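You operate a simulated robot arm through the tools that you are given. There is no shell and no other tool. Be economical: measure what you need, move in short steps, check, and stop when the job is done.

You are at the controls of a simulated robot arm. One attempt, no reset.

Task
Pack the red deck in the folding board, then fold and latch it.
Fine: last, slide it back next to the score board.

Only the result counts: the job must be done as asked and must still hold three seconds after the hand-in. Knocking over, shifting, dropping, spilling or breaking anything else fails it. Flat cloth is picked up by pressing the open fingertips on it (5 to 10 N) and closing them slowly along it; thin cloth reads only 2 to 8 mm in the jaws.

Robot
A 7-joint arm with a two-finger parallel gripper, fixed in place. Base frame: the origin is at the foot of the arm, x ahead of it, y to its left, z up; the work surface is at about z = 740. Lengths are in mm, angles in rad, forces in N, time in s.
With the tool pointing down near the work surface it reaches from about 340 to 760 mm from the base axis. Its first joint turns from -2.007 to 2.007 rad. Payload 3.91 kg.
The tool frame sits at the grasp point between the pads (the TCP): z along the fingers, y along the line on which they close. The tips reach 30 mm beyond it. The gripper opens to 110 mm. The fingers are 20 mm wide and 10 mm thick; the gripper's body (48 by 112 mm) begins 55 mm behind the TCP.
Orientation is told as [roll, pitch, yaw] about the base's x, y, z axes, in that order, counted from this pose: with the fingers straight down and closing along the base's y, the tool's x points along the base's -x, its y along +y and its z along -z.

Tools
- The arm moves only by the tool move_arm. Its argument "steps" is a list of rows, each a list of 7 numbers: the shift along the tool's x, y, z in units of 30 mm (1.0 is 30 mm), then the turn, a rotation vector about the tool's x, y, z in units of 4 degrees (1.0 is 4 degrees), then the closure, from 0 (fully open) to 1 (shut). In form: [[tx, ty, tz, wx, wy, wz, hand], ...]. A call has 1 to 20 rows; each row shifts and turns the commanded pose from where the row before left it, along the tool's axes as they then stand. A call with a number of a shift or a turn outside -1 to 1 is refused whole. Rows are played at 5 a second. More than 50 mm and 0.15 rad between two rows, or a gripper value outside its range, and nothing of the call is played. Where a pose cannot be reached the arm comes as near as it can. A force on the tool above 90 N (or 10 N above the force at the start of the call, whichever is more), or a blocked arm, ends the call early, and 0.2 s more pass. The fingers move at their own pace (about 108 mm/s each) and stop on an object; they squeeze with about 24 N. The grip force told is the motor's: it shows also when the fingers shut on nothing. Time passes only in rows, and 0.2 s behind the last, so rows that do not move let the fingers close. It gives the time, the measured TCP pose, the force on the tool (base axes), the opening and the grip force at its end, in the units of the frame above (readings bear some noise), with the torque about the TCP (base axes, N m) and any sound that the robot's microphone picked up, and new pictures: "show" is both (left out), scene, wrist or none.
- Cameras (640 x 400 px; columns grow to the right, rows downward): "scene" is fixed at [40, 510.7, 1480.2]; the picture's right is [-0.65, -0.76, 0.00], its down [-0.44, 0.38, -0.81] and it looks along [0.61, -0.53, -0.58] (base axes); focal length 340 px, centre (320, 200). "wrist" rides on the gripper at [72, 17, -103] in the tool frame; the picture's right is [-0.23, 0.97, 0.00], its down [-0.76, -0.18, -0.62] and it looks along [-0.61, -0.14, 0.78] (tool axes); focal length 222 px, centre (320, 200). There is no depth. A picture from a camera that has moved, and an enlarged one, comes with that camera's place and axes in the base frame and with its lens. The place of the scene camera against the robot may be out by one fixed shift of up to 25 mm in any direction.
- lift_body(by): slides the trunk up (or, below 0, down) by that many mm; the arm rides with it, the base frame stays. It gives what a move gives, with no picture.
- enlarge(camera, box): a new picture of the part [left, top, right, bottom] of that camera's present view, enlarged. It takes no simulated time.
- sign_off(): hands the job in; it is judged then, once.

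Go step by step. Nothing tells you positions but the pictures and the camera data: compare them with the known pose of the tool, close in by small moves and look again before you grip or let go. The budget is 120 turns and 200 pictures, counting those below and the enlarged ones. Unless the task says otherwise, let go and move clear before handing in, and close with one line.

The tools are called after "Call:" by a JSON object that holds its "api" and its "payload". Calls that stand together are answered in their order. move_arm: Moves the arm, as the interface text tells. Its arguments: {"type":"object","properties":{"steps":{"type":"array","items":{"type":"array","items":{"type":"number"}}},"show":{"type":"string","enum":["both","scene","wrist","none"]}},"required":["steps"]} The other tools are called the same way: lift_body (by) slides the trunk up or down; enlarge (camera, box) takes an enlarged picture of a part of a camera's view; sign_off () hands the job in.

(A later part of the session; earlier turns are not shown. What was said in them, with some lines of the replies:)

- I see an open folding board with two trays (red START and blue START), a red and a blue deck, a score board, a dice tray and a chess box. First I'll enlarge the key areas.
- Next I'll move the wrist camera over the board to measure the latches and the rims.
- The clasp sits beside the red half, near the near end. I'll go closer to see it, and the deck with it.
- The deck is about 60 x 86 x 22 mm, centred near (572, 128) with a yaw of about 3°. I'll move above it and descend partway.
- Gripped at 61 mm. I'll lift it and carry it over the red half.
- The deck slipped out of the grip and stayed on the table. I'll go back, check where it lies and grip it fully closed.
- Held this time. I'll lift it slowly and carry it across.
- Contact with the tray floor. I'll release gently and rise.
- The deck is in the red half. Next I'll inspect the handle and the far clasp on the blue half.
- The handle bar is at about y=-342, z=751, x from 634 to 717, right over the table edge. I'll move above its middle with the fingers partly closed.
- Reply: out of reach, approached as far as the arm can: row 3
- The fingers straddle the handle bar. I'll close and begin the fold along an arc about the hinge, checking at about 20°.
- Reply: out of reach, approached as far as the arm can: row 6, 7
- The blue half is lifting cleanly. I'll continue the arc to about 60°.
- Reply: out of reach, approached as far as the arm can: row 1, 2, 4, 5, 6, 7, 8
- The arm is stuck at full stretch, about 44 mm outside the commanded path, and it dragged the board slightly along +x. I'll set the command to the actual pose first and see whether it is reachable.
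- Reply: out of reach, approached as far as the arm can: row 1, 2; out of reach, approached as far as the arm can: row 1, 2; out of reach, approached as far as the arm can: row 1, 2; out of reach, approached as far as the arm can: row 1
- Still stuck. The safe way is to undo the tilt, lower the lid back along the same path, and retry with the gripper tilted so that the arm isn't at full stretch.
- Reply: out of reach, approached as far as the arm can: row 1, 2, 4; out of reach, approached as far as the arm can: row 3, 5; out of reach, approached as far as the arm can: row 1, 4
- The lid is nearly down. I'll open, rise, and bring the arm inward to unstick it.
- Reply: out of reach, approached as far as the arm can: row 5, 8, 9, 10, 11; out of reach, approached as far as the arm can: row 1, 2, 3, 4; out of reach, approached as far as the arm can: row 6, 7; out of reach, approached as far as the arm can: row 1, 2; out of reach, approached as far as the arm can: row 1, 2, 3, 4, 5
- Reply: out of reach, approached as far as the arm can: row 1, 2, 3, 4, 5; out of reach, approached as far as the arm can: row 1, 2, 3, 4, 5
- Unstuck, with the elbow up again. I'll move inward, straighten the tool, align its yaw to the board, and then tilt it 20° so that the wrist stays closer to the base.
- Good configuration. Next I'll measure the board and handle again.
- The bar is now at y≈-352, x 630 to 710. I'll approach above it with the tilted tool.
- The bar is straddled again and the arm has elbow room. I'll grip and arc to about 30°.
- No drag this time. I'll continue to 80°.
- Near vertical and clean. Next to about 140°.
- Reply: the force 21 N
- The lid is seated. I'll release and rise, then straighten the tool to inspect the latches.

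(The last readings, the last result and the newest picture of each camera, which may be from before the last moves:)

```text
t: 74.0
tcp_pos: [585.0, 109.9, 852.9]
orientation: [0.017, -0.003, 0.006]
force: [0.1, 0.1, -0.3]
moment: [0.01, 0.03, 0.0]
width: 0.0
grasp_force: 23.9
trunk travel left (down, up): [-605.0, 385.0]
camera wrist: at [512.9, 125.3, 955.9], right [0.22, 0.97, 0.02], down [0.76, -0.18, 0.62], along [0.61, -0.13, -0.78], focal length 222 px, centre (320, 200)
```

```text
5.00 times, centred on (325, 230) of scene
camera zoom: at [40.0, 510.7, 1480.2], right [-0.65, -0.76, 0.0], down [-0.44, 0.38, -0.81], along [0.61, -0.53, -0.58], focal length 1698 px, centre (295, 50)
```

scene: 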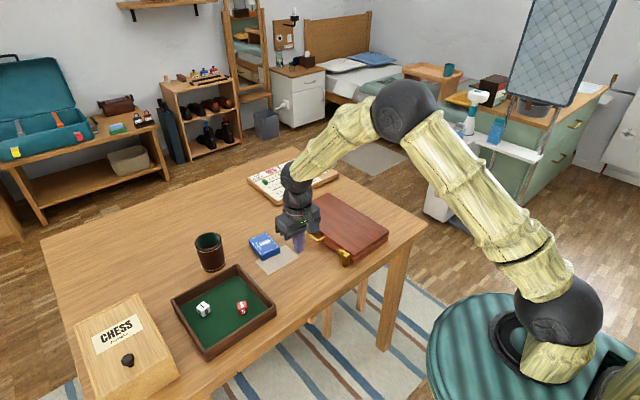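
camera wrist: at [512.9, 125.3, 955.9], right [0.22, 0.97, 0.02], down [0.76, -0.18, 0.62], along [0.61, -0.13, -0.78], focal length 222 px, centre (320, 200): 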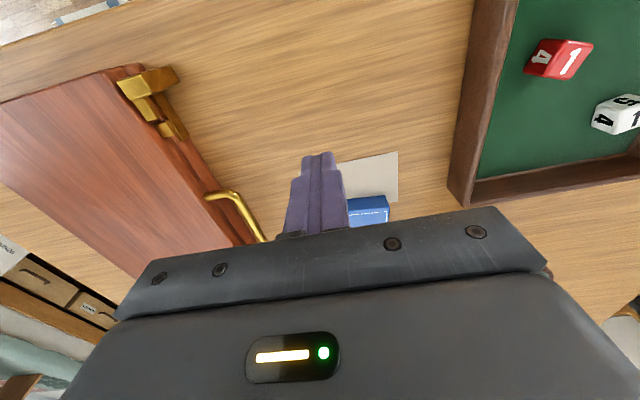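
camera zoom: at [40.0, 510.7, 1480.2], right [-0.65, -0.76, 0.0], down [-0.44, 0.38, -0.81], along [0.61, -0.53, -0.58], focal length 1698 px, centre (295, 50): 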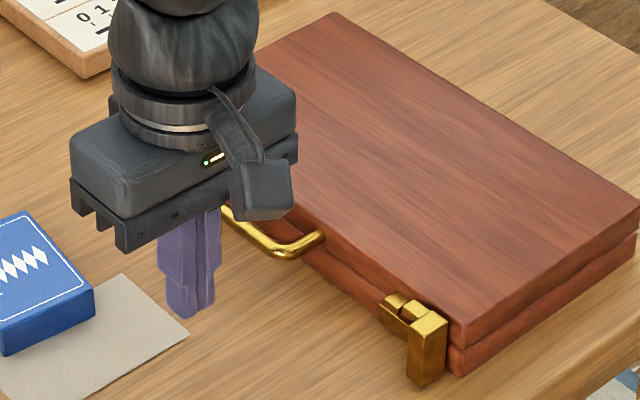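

The latch is clear: a slider block at x≈513–526, y≈-15–3, whose tongue points along +x at a keeper on the lid. I'll go to its -x side with the fingers closed, and push it along +x.

Call:
{"api": "move_arm", "payload": {"steps": [[0.89, -0.88, 0, 0, 0, 0, 1], [0.89, -0.88, 0, 0, 0, 0, 1], [0.89, -0.88, 0, 0, 0, 0, 1], [0.89, -0.88, 0, 0, 0, 0, 1], [0, 0, 0.6, 0, 0, 0, 1], [0, 0, 0, 0, 0, 0, 1]], "show": "both"}}

Call:
{"api": "enlarge", "payload": {"camera": "wrist", "box": [200, 100, 400, 230]}}

Call:
{"api": "enlarge", "payload": {"camera": "scene", "box": [280, 170, 400, 270]}}

```text
t: 75.4
tcp_pos: [480.2, 4.3, 832.1]
orientation: [0.016, -0.002, 0.004]
force: [-0.2, 0.9, 0.0]
moment: [-0.01, 0.02, 0.02]
width: 0.0
grasp_force: 24.7
trunk travel left (down, up): [-605.0, 385.0]
camera wrist: at [407.9, 18.8, 935.9], right [0.22, 0.97, 0.02], down [0.76, -0.18, 0.62], along [0.61, -0.13, -0.78], focal length 222 px, centre (320, 200)
```

scene: 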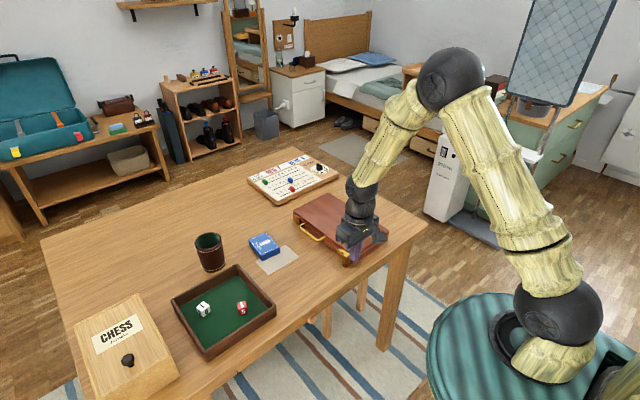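
wrist: 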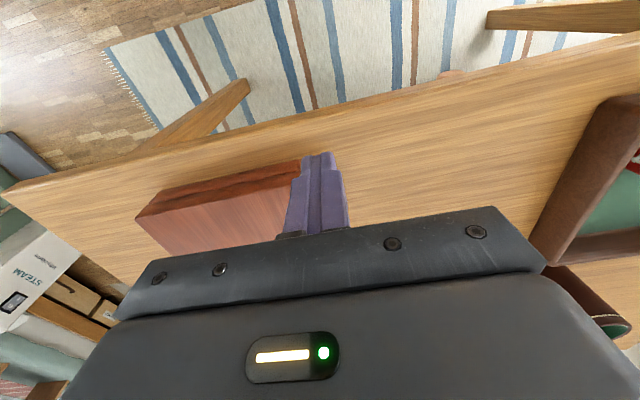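

```text
3.08 times, centred on (300, 165) of wrist
camera zoom: at [407.9, 18.8, 935.9], right [0.22, 0.97, 0.02], down [0.76, -0.18, 0.62], along [0.61, -0.13, -0.78], focal length 684 px, centre (382, 308)
```

zoom: 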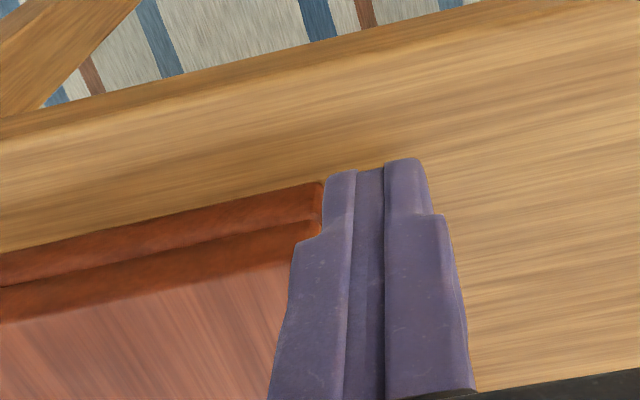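

```text
4.00 times, centred on (340, 220) of scene
camera zoom: at [40.0, 510.7, 1480.2], right [-0.65, -0.76, 0.0], down [-0.44, 0.38, -0.81], along [0.61, -0.53, -0.58], focal length 1358 px, centre (240, 120)
```

zoom: 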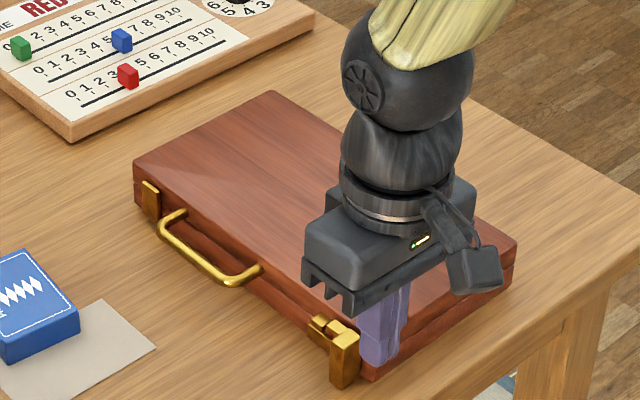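

Call:
{"api": "move_arm", "payload": {"steps": [[0, 0, 0.85, 0, 0, 0, 1], [0, 0, 0.85, 0, 0, 0, 1], [0, 0, 0, 0, 0, 0, 1], [-0.3, 0, 0, 0, 0, 0, 1], [-0.2, 0, 0, 0, 0, 0, 1], [0, 0, 0, 0, 0, 0, 1]], "show": "scene"}}

Call:
{"api": "enlarge", "payload": {"camera": "scene", "box": [280, 190, 370, 270]}}

```text
t: 76.8
tcp_pos: [495.7, 7.7, 781.6]
orientation: [0.017, 0.0, 0.004]
force: [0.2, 0.1, 0.9]
moment: [0.01, -0.04, -0.01]
width: 0.0
grasp_force: 24.3
trunk travel left (down, up): [-605.0, 385.0]
```

scene: 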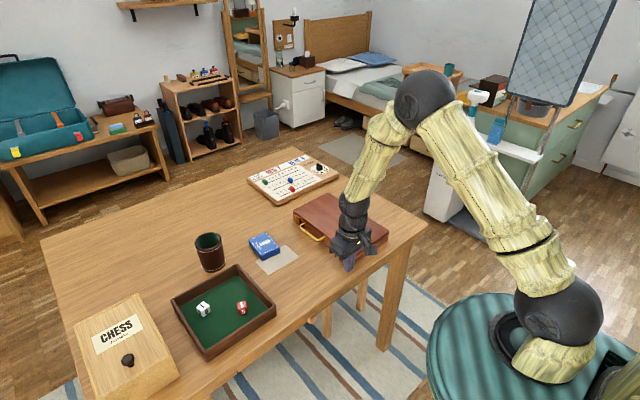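

```text
5.00 times, centred on (325, 230) of scene
camera zoom: at [40.0, 510.7, 1480.2], right [-0.65, -0.76, 0.0], down [-0.44, 0.38, -0.81], along [0.61, -0.53, -0.58], focal length 1698 px, centre (295, 50)
```

zoom: 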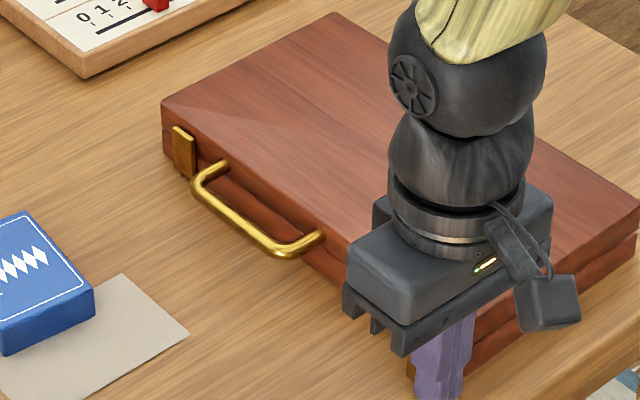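

Call:
{"api": "move_arm", "payload": {"steps": [[0, -0.16, 0, 0, 0, 0, 1], [-0.13, 0, 0, 0, 0, 0, 1], [-0.13, 0, 0, 0, 0, 0, 1], [-0.1, 0, 0, 0, 0, 0, 1], [-0.1, 0, 0, 0, 0, 0, 1], [0, 0, 0, 0, 0, 0, 1]], "show": "both"}}

Call:
{"api": "enlarge", "payload": {"camera": "scene", "box": [280, 190, 370, 270]}}

```text
t: 78.2
tcp_pos: [511.7, 2.2, 781.5]
orientation: [0.017, -0.002, 0.006]
force: [-0.3, -0.3, -0.1]
moment: [-0.02, 0.0, -0.04]
width: 0.2
grasp_force: 24.0
trunk travel left (down, up): [-605.0, 385.0]
camera wrist: at [437.8, 17.9, 884.6], right [0.22, 0.97, 0.02], down [0.76, -0.18, 0.62], along [0.61, -0.13, -0.78], focal length 222 px, centre (320, 200)
```

scene: 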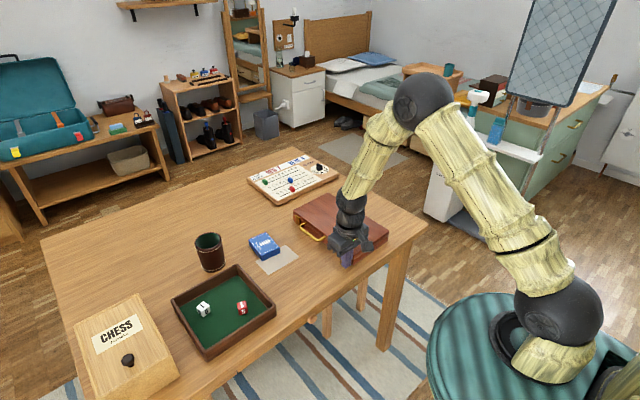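
wrist: 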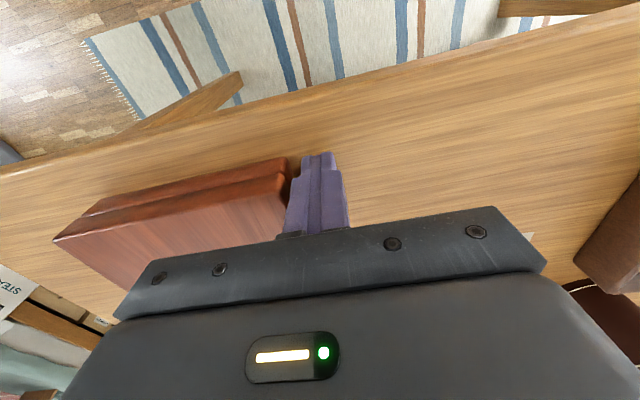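

```text
5.00 times, centred on (325, 230) of scene
camera zoom: at [40.0, 510.7, 1480.2], right [-0.65, -0.76, 0.0], down [-0.44, 0.38, -0.81], along [0.61, -0.53, -0.58], focal length 1698 px, centre (295, 50)
```

zoom: 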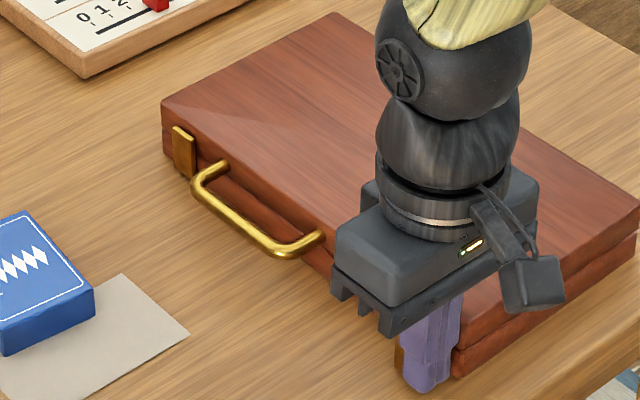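

Call:
{"api": "move_arm", "payload": {"steps": [[-0.13, 0, 0, 0, 0, 0, 1], [-0.13, 0, 0, 0, 0, 0, 1], [0, 0, 0, 0, 0, 0, 1]], "show": "none"}}

Call:
{"api": "move_arm", "payload": {"steps": [[-0.13, 0, 0, 0, 0, 0, 1], [-0.13, 0, 0, 0, 0, 0, 1], [0, 0, 0, 0, 0, 0, 1]], "show": "scene"}}

Call:
{"api": "enlarge", "payload": {"camera": "scene", "box": [280, 190, 370, 270]}}

```text
t: 79.0
tcp_pos: [517.3, 1.7, 780.7]
orientation: [0.018, 0.0, 0.004]
force: [-1.7, -0.7, 0.3]
moment: [0.01, 0.0, 0.01]
width: 0.0
grasp_force: 24.1
trunk travel left (down, up): [-605.0, 385.0]
```

```text
t: 79.8
tcp_pos: [525.1, 3.1, 780.4]
orientation: [0.018, -0.001, 0.003]
force: [-3.5, 1.6, -0.4]
moment: [-0.01, -0.01, 0.01]
width: 0.0
grasp_force: 24.2
trunk travel left (down, up): [-605.0, 385.0]
```

scene: 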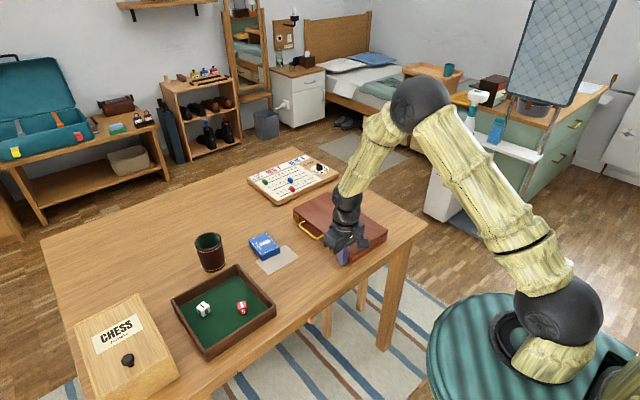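

```text
5.00 times, centred on (325, 230) of scene
camera zoom: at [40.0, 510.7, 1480.2], right [-0.65, -0.76, 0.0], down [-0.44, 0.38, -0.81], along [0.61, -0.53, -0.58], focal length 1698 px, centre (295, 50)
```

zoom: 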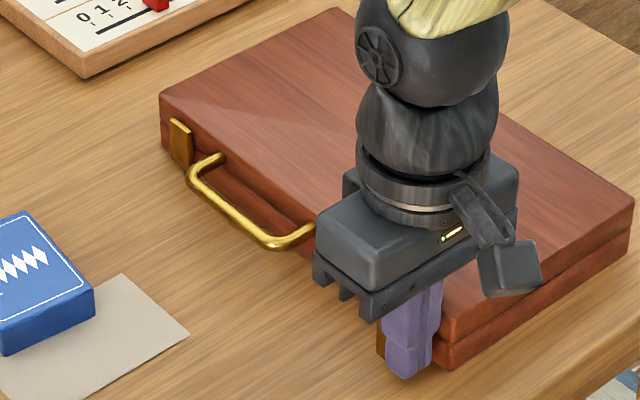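

The case slides along with the slider. I'll pinch instead: one finger behind the slider block and the other against the rail's end. First I'll retreat and look.

Call:
{"api": "move_arm", "payload": {"steps": [[0.3, 0, 0, 0, 0, 0, 1], [0.3, 0, 0, 0, 0, 0, 1], [0, 0.3, -0.8, 0, 0, 0, 1], [0, 0.9, -0.9, 0, 0, 0, 1], [0, 0.9, -0.6, 0, 0, 0, 1], [-0.7, 0.9, 0, 0, 0, 0, 1], [-0.7, 0.6, 0, 0, 0, 0, 1], [-0.7, 0, 0, 0, 0, 0, 1], [-0.7, 0, 0, 0, 0, 0, 1], [0, 0, 0, 0, 0, 0, 1]], "show": "both"}}

Call:
{"api": "enlarge", "payload": {"camera": "wrist", "box": [120, 30, 280, 160]}}

Call:
{"api": "enlarge", "payload": {"camera": "scene", "box": [290, 200, 370, 270]}}

```text
t: 82.0
tcp_pos: [593.1, 108.3, 853.1]
orientation: [0.016, -0.002, 0.002]
force: [0.3, 0.1, 0.2]
moment: [0.01, 0.0, -0.03]
width: 0.0
grasp_force: 23.9
trunk travel left (down, up): [-605.0, 385.0]
camera wrist: at [519.4, 123.7, 956.2], right [0.22, 0.97, 0.02], down [0.76, -0.19, 0.62], along [0.61, -0.13, -0.78], focal length 222 px, centre (320, 200)
```

scene: 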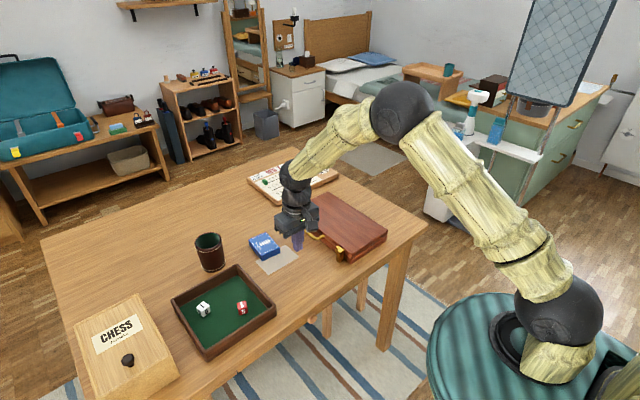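
wrist: 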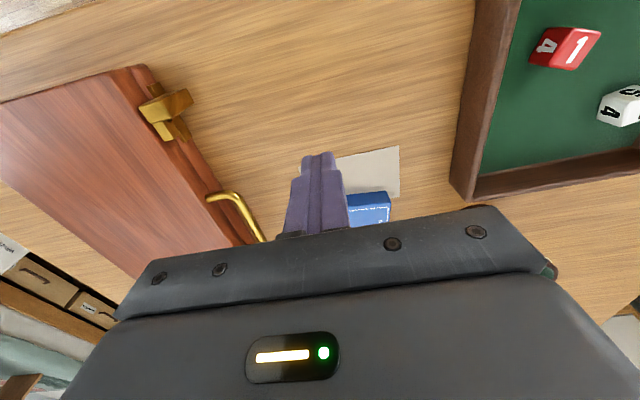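

```text
3.08 times, centred on (200, 95) of wrist
camera zoom: at [519.4, 123.7, 956.2], right [0.22, 0.97, 0.02], down [0.76, -0.19, 0.62], along [0.61, -0.13, -0.78], focal length 684 px, centre (689, 523)
```

zoom: 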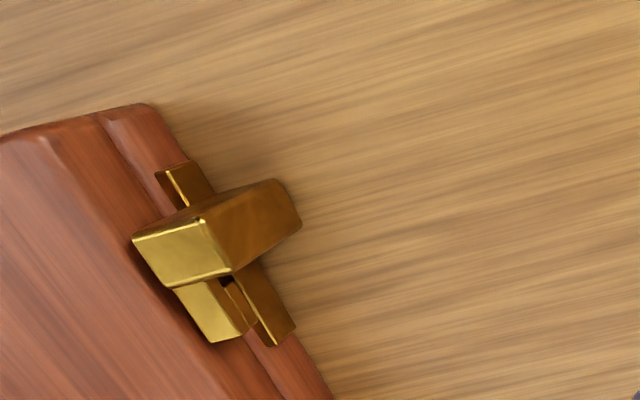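

```text
5.71 times, centred on (330, 235) of scene
camera zoom: at [40.0, 510.7, 1480.2], right [-0.65, -0.76, 0.0], down [-0.44, 0.38, -0.81], along [0.61, -0.53, -0.58], focal length 1940 px, centre (263, 0)
```

zoom: 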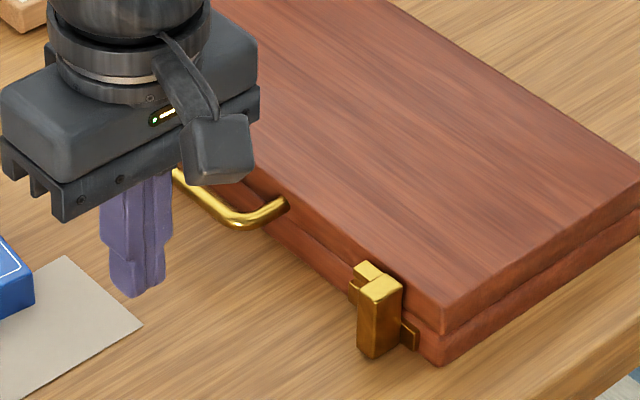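

The slider did slide about 16 mm to its stop, and its tongue now covers the lid's keeper. Next I'll check the far gold plate.

Call:
{"api": "move_arm", "payload": {"steps": [[-0.85, -0.05, -0.31, 0, 0, 0, 1], [-0.85, -0.05, -0.31, 0, 0, 0, 1], [-0.85, -0.05, -0.31, 0, 0, 0, 1], [-0.85, -0.05, -0.31, 0, 0, 0, 1], [-0.8, -0.05, -0.31, 0, 0, 0, 1], [0, 0, 0, 0, 0, 0, 1]], "show": "both"}}

Call:
{"api": "enlarge", "payload": {"camera": "wrist", "box": [140, 60, 300, 220]}}

Call:
{"api": "enlarge", "payload": {"camera": "scene", "box": [310, 200, 390, 270]}}

```text
t: 83.4
tcp_pos: [716.7, 102.5, 901.0]
orientation: [0.019, -0.001, 0.003]
force: [0.6, 0.8, -0.3]
moment: [-0.01, 0.01, 0.02]
width: 0.2
grasp_force: 23.8
trunk travel left (down, up): [-605.0, 385.0]
camera wrist: at [644.2, 116.9, 1003.5], right [0.22, 0.97, 0.02], down [0.76, -0.18, 0.62], along [0.61, -0.13, -0.78], focal length 222 px, centre (320, 200)
```

scene: 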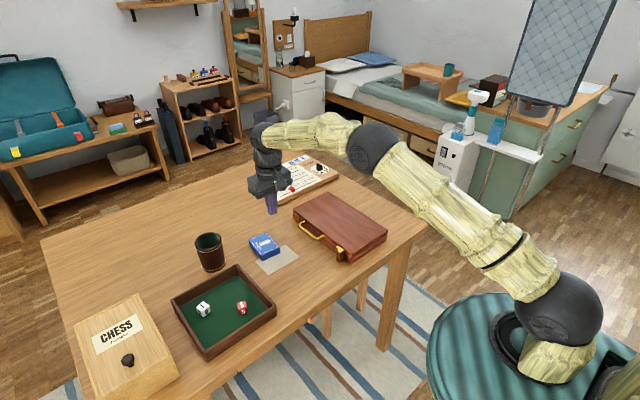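
wrist: 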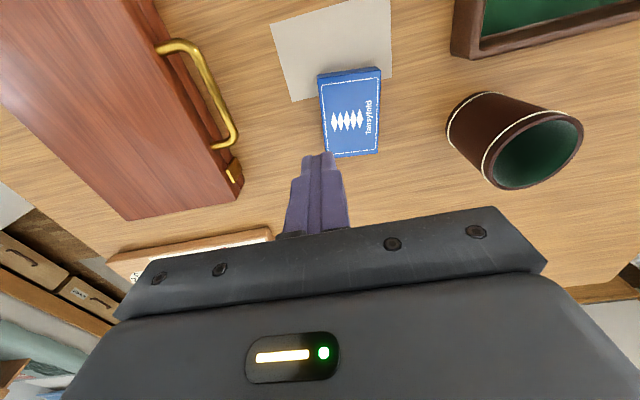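

```text
2.50 times, centred on (220, 140) of wrist
camera zoom: at [644.2, 116.9, 1003.5], right [0.22, 0.97, 0.02], down [0.76, -0.18, 0.62], along [0.61, -0.13, -0.78], focal length 555 px, centre (570, 350)
```

zoom: 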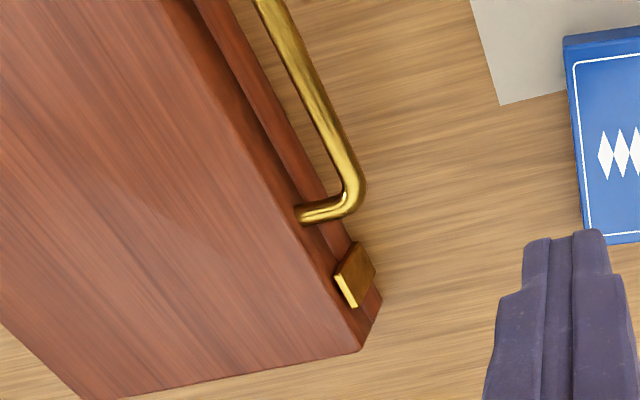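

```text
5.71 times, centred on (350, 235) of scene
camera zoom: at [40.0, 510.7, 1480.2], right [-0.65, -0.76, 0.0], down [-0.44, 0.38, -0.81], along [0.61, -0.53, -0.58], focal length 1940 px, centre (149, 0)
```

zoom: 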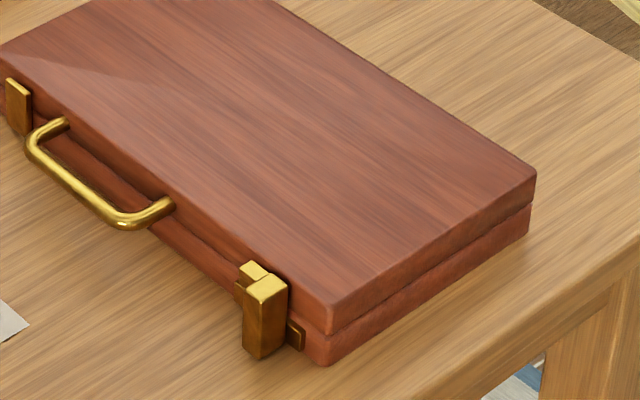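

Call:
{"api": "enlarge", "payload": {"camera": "wrist", "box": [90, 170, 290, 290]}}

Call:
{"api": "enlarge", "payload": {"camera": "scene", "box": [240, 145, 350, 235]}}

```text
3.20 times, centred on (190, 230) of wrist
camera zoom: at [644.2, 116.9, 1003.5], right [0.22, 0.97, 0.02], down [0.76, -0.18, 0.62], along [0.61, -0.13, -0.78], focal length 711 px, centre (736, 104)
```

zoom: 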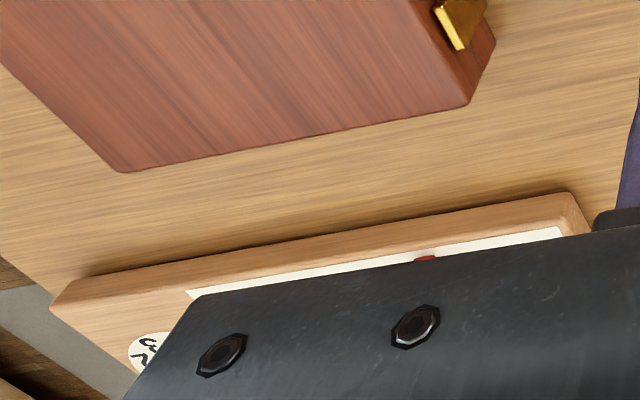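

```text
4.44 times, centred on (295, 190) of scene
camera zoom: at [40.0, 510.7, 1480.2], right [-0.65, -0.76, 0.0], down [-0.44, 0.38, -0.81], along [0.61, -0.53, -0.58], focal length 1509 px, centre (431, 244)
```

zoom: 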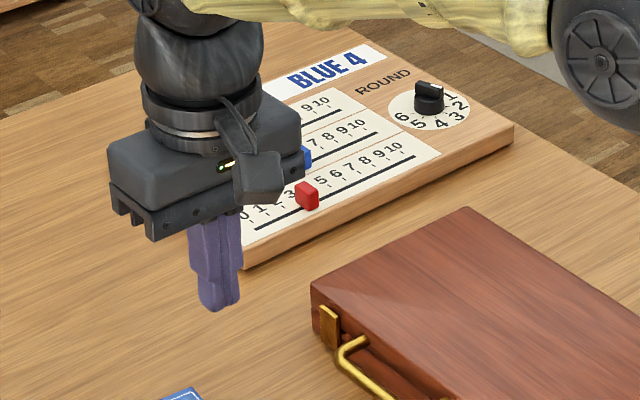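

The far plate is fixed. The case's far edge is at x≈795 and the score board's edge at x≈886. I'll go behind the case with the fingers spread and push it about 78 mm along +x.

Call:
{"api": "move_arm", "payload": {"steps": [[0.952, -0.767, 0, 0, 0, 0, 1], [0.952, -0.767, 0, 0, 0, 0, 1], [0.952, -0.767, 0, 0, 0, 0, 1], [0.952, -0.767, 0, 0, 0, 0, 1], [0.952, -0.767, 0, 0, 0, 0, 1], [0.952, -0.767, 0, 0, 0, 0, 1], [0.952, -0.767, 0, 0, 0, 0, 0.5], [0.952, -0.767, 0, 0, 0, 0, 0.2], [0.952, -0.767, 0, 0, 0, 0, 0.1], [0, 0, 0.8, 0, 0, 0, 0.1], [0, 0, 0.8, 0, 0, 0, 0.1], [0, 0, 0.8, 0, 0, 0, 0.1], [0, 0, 0, 0, 0, 0, 0.1]], "show": "both"}}

```text
t: 86.2
tcp_pos: [460.2, -105.6, 823.0]
orientation: [0.017, -0.001, 0.006]
force: [0.2, 0.2, -0.6]
moment: [0.0, -0.01, 0.02]
width: 98.9
grasp_force: 0.0
trunk travel left (down, up): [-605.0, 385.0]
camera wrist: at [388.5, -90.1, 926.5], right [0.22, 0.97, 0.02], down [0.76, -0.18, 0.62], along [0.61, -0.13, -0.78], focal length 222 px, centre (320, 200)
```

scene: 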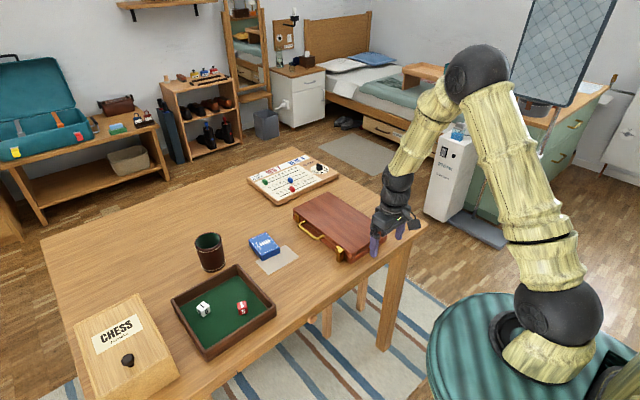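
wrist: 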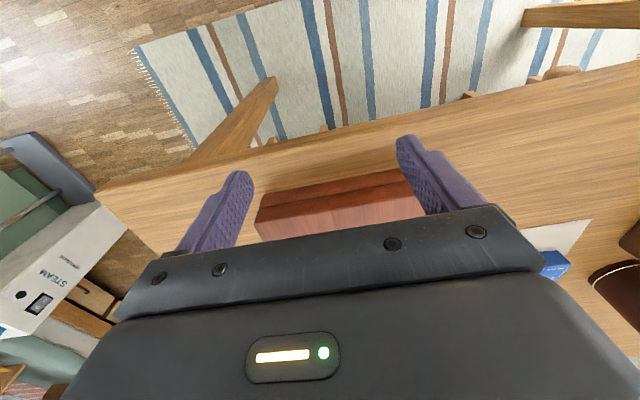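

Call:
{"api": "move_arm", "payload": {"steps": [[0, 0, 0.7, 0, 0, 0, 0.1], [0, 0, 0.72, 0, 0, 0, 0.1], [0, 0, 0, 0, 0, 0, 0.1], [-0.6, 0, 0, 0, 0, 0, 0.1], [-0.6, 0, 0, 0, 0, 0, 0.1], [-0.2, 0, 0, 0, 0, 0, 0.1], [-0.2, 0, 0, 0, 0, 0, 0.1], [-0.2, 0, 0, 0, 0, 0, 0.1], [0, 0, 0, 0, 0, 0, 0.1]], "show": "both"}}

Call:
{"api": "enlarge", "payload": {"camera": "scene", "box": [240, 140, 420, 275]}}

```text
t: 88.2
tcp_pos: [512.1, -105.3, 781.2]
orientation: [0.017, -0.001, 0.006]
force: [-4.3, 0.8, 1.6]
moment: [0.06, -0.04, 0.23]
width: 99.2
grasp_force: 0.2
trunk travel left (down, up): [-605.0, 385.0]
camera wrist: at [440.6, -90.2, 884.1], right [0.22, 0.97, 0.02], down [0.76, -0.18, 0.62], along [0.61, -0.13, -0.78], focal length 222 px, centre (320, 200)
```

scene: 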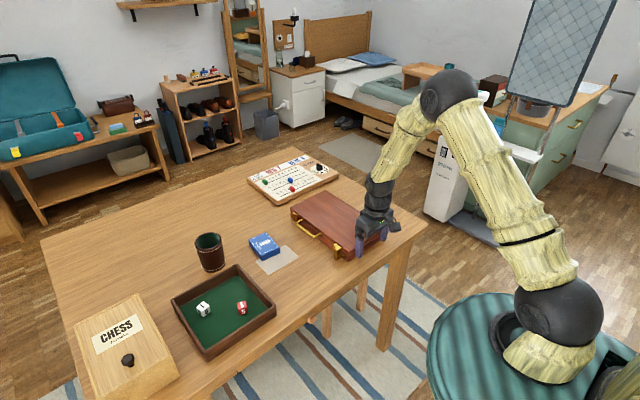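
wrist: 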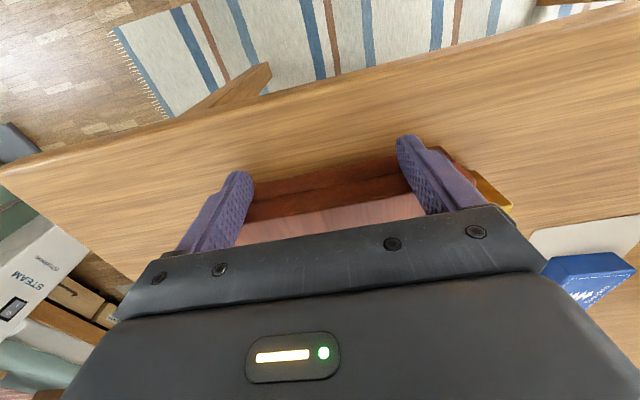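

```text
2.96 times, centred on (330, 208) of scene
camera zoom: at [40.0, 510.7, 1480.2], right [-0.65, -0.76, 0.0], down [-0.44, 0.38, -0.81], along [0.61, -0.53, -0.58], focal length 1006 px, centre (290, 178)
```

zoom: 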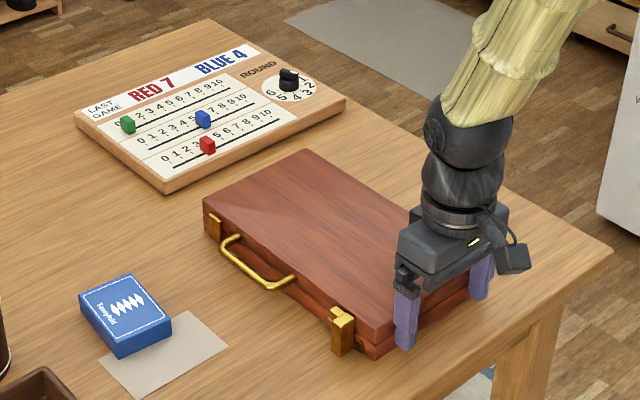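

Call:
{"api": "move_arm", "payload": {"steps": [[-0.17, 0, 0, 0, 0, 0, 0.1], [-0.17, 0, 0, 0, 0, 0, 0.1], [-0.17, 0, 0, 0, 0, 0, 0.1], [-0.17, 0, 0, 0, 0, 0, 0.1], [-0.17, 0, 0, 0, 0, 0, 0.1], [-0.17, 0, 0, 0, 0, 0, 0.1], [-0.17, 0, 0, 0, 0, 0, 0.1], [-0.17, 0, 0, 0, 0, 0, 0.1], [-0.17, 0, 0, 0, 0, 0, 0.1], [-0.17, 0, 0, 0, 0, 0, 0.1], [0, 0, 0, 0, 0, 0, 0.1]], "show": "scene"}}

Call:
{"api": "enlarge", "payload": {"camera": "scene", "box": [240, 140, 420, 275]}}

```text
t: 90.6
tcp_pos: [565.2, -104.4, 781.7]
orientation: [0.016, -0.003, 0.003]
force: [-4.8, -0.8, 0.8]
moment: [0.0, 0.0, 0.05]
width: 99.0
grasp_force: 0.0
trunk travel left (down, up): [-605.0, 385.0]
```

scene: 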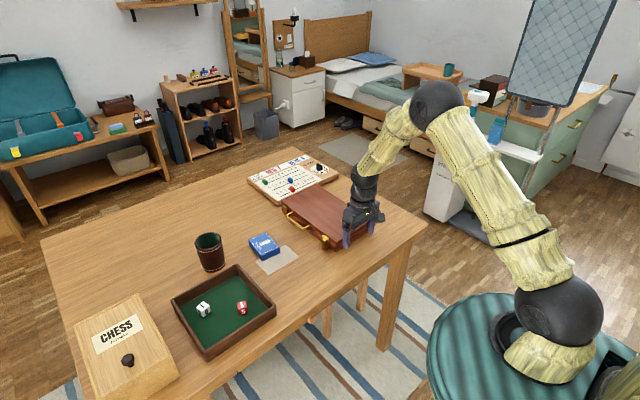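

```text
2.96 times, centred on (330, 208) of scene
camera zoom: at [40.0, 510.7, 1480.2], right [-0.65, -0.76, 0.0], down [-0.44, 0.38, -0.81], along [0.61, -0.53, -0.58], focal length 1006 px, centre (290, 178)
```

zoom: 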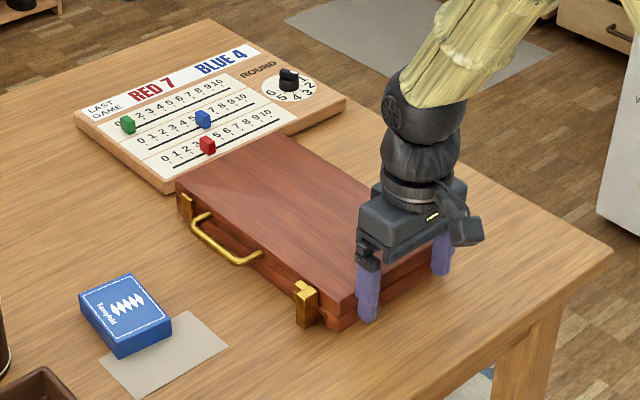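

Call:
{"api": "move_arm", "payload": {"steps": [[-0.15, 0, 0, 0, 0, 0, 0.1], [-0.15, 0, 0, 0, 0, 0, 0.1], [-0.15, 0, 0, 0, 0, 0, 0.1], [0, 0, 0, 0, 0, 0, 0.1]], "show": "scene"}}

Call:
{"api": "enlarge", "payload": {"camera": "scene", "box": [260, 160, 340, 230]}}

```text
t: 91.6
tcp_pos: [578.3, -105.2, 780.8]
orientation: [0.018, -0.001, 0.004]
force: [-4.7, 0.0, 1.6]
moment: [0.07, 0.0, 0.06]
width: 99.1
grasp_force: 0.3
trunk travel left (down, up): [-605.0, 385.0]
```

scene: 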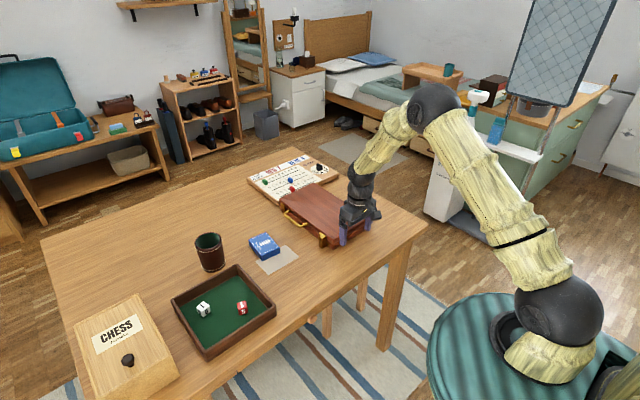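

```text
5.71 times, centred on (300, 195) of scene
camera zoom: at [40.0, 510.7, 1480.2], right [-0.65, -0.76, 0.0], down [-0.44, 0.38, -0.81], along [0.61, -0.53, -0.58], focal length 1940 px, centre (434, 229)
```

zoom: 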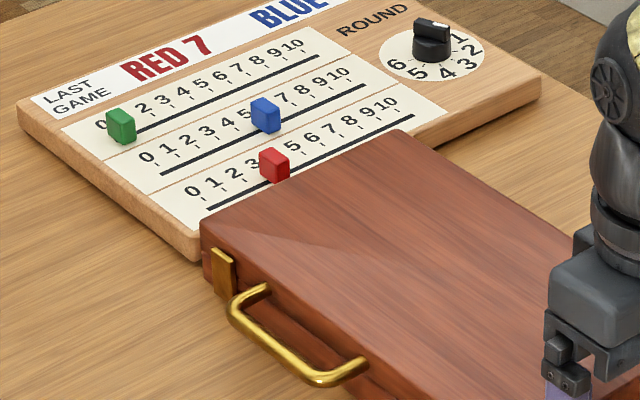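

I'll back off, rise, and look at the gap from above with the tool tilted.

Call:
{"api": "move_arm", "payload": {"steps": [[0.3, 0, 0, 0, 0, 0, 0.1], [0.4, 0, 0, 0, 0, 0, 0.1], [0, 0, -0.9, 0, 0, 0, 0.1], [0, 0, -0.9, 0, 0, 0, 0.1], [0, 0, -0.9, 0, 0, 0, 0.1], [0, 0, -0.9, 0, 0, 0, 0.1], [-0.8, 0, -0.4, 0, 0, 0, 0.1], [-0.8, 0, -0.4, 0, 0, 0, 0.1], [-0.8, 0, 0, 0, 0, 0, 0.1], [0, 0, 0, 0, -1, 0, 0.1], [0, 0, 0, 0, -1, 0, 0.1], [0, 0, 0, 0, -1, 0, 0.1], [0, 0, 0, 0, -1, 0, 0.1], [0, 0, 0, 0, -1, 0, 0.1], [0, 0, 0, 0, 0, 0, 0.1]], "show": "both"}}

Call:
{"api": "enlarge", "payload": {"camera": "wrist", "box": [160, 60, 480, 230]}}

Call:
{"api": "enlarge", "payload": {"camera": "scene", "box": [300, 200, 380, 260]}}

```text
t: 94.8
tcp_pos: [629.8, -106.3, 914.3]
orientation: [0.019, -0.351, -0.001]
force: [0.1, -0.5, 0.6]
moment: [0.0, 0.0, 0.0]
width: 99.1
grasp_force: 0.1
trunk travel left (down, up): [-605.0, 385.0]
camera wrist: at [526.1, -91.0, 984.9], right [0.21, 0.97, 0.09], down [0.5, -0.19, 0.84], along [0.84, -0.13, -0.53], focal length 222 px, centre (320, 200)
```

scene: 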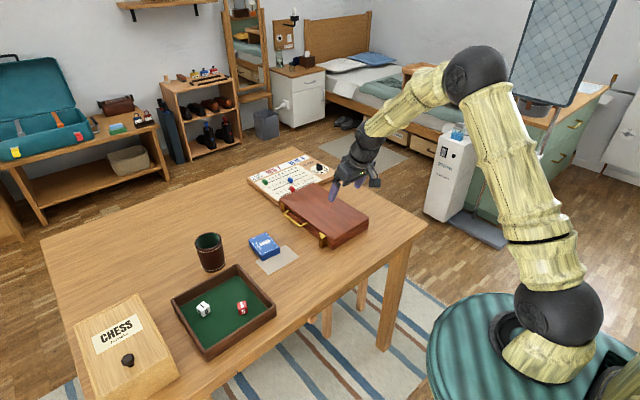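
wrist: 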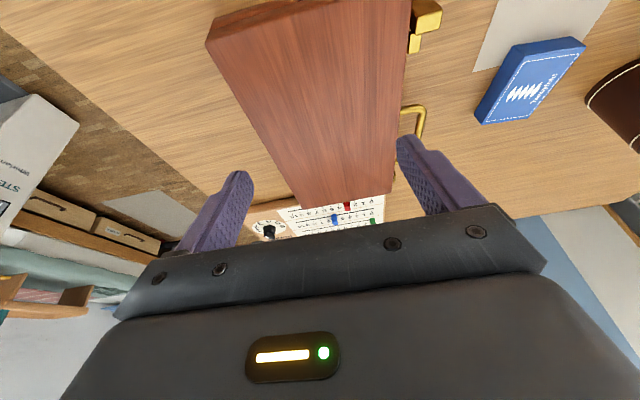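

```text
2.00 times, centred on (320, 145) of wrist
camera zoom: at [526.1, -91.0, 984.9], right [0.21, 0.97, 0.09], down [0.5, -0.19, 0.84], along [0.84, -0.13, -0.53], focal length 444 px, centre (320, 310)
```

zoom: 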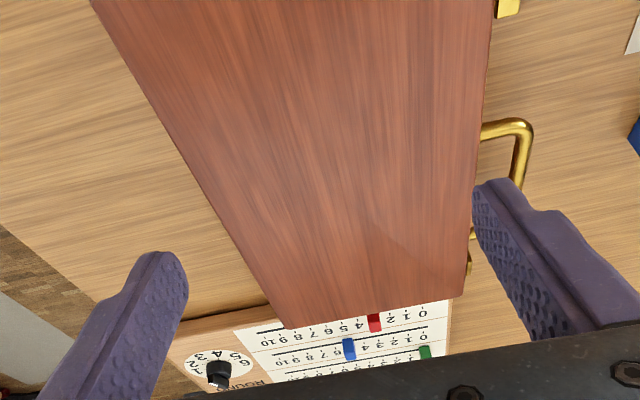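

```text
6.67 times, centred on (340, 230) of scene
camera zoom: at [40.0, 510.7, 1480.2], right [-0.65, -0.76, 0.0], down [-0.44, 0.38, -0.81], along [0.61, -0.53, -0.58], focal length 2264 px, centre (187, 0)
```

zoom: 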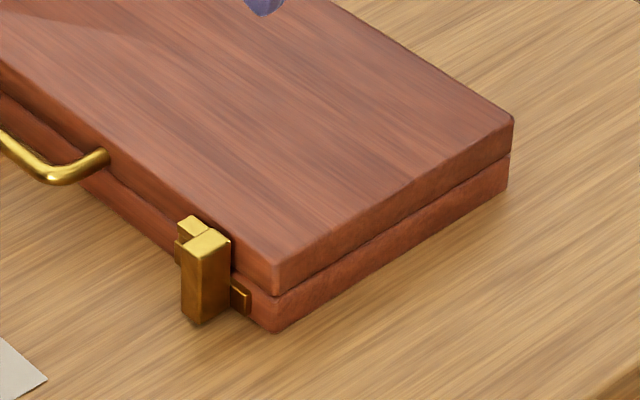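

The gap is roughly 10 mm, and the score board was not touched. I'll take one close look at the latch engagement.

Call:
{"api": "move_arm", "payload": {"steps": [[0, 0.5, 0, 0, 1, 0, 0.5], [0, 0.9, 0, 0, 1, 0, 1], [0, 1, 0, 0, 1, 0, 1], [0, 1, 0, 0, 1, 0, 1], [0, 1, 0, 0, 1, 0, 1], [-0.3, 0.9, 0.7, 0, 0, 0, 1], [-0.3, 0.9, 0.7, 0, 0, 0, 1], [0, 0.6, 0.7, 0, 0, 0, 1], [0, 0, 0, 0, 0, 0, 1]], "show": "both"}}

Call:
{"api": "enlarge", "payload": {"camera": "wrist", "box": [110, 60, 290, 200]}}

Call:
{"api": "enlarge", "payload": {"camera": "scene", "box": [260, 160, 380, 260]}}

```text
t: 96.8
tcp_pos: [643.4, 98.8, 851.6]
orientation: [0.016, -0.001, 0.003]
force: [-0.2, -0.1, -0.4]
moment: [-0.01, 0.01, -0.02]
width: 0.1
grasp_force: 23.6
trunk travel left (down, up): [-605.0, 385.0]
camera wrist: at [571.8, 114.3, 955.3], right [0.22, 0.97, 0.02], down [0.76, -0.19, 0.62], along [0.61, -0.13, -0.78], focal length 222 px, centre (320, 200)
```

scene: 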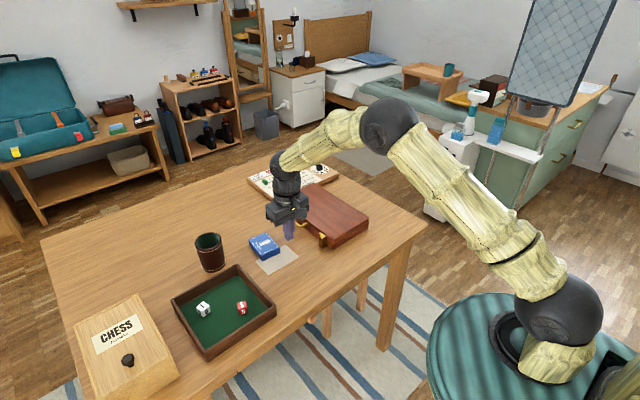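
wrist: 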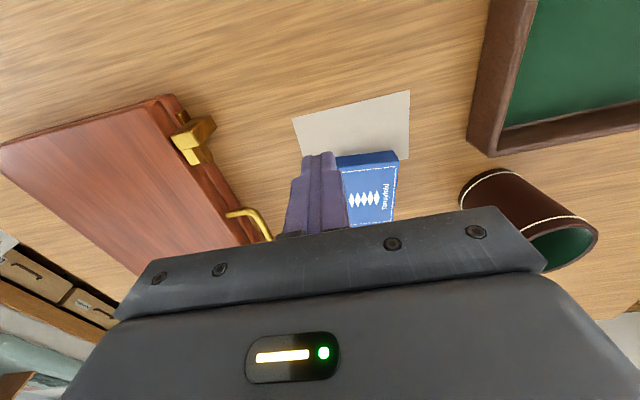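

```text
2.86 times, centred on (200, 130) of wrist
camera zoom: at [571.8, 114.3, 955.3], right [0.22, 0.97, 0.02], down [0.76, -0.19, 0.62], along [0.61, -0.13, -0.78], focal length 635 px, centre (663, 400)
```

zoom: 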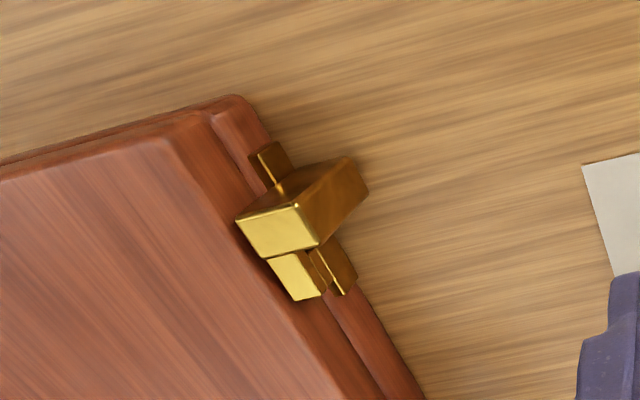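

```text
4.00 times, centred on (320, 210) of scene
camera zoom: at [40.0, 510.7, 1480.2], right [-0.65, -0.76, 0.0], down [-0.44, 0.38, -0.81], along [0.61, -0.53, -0.58], focal length 1358 px, centre (320, 160)
```

zoom: 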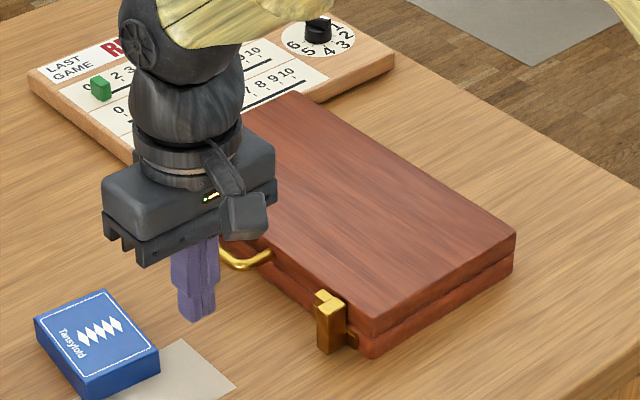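

The deck is inside, the lid is shut with the slide latch at its stop over the keeper, and the case lies about 10 mm from the score board. The gripper is clear, so I'm handing in.

Call:
{"api": "sign_off", "payload": {}}

```text
The job is handed in.
```

The red deck is packed in the folding board, which is folded, latched and slid to about 10 mm from the score board. I saw no sign that anything else moved. I didn't tug the lid to test the latch; I judged it from the pictures and from the slider reaching its stop.
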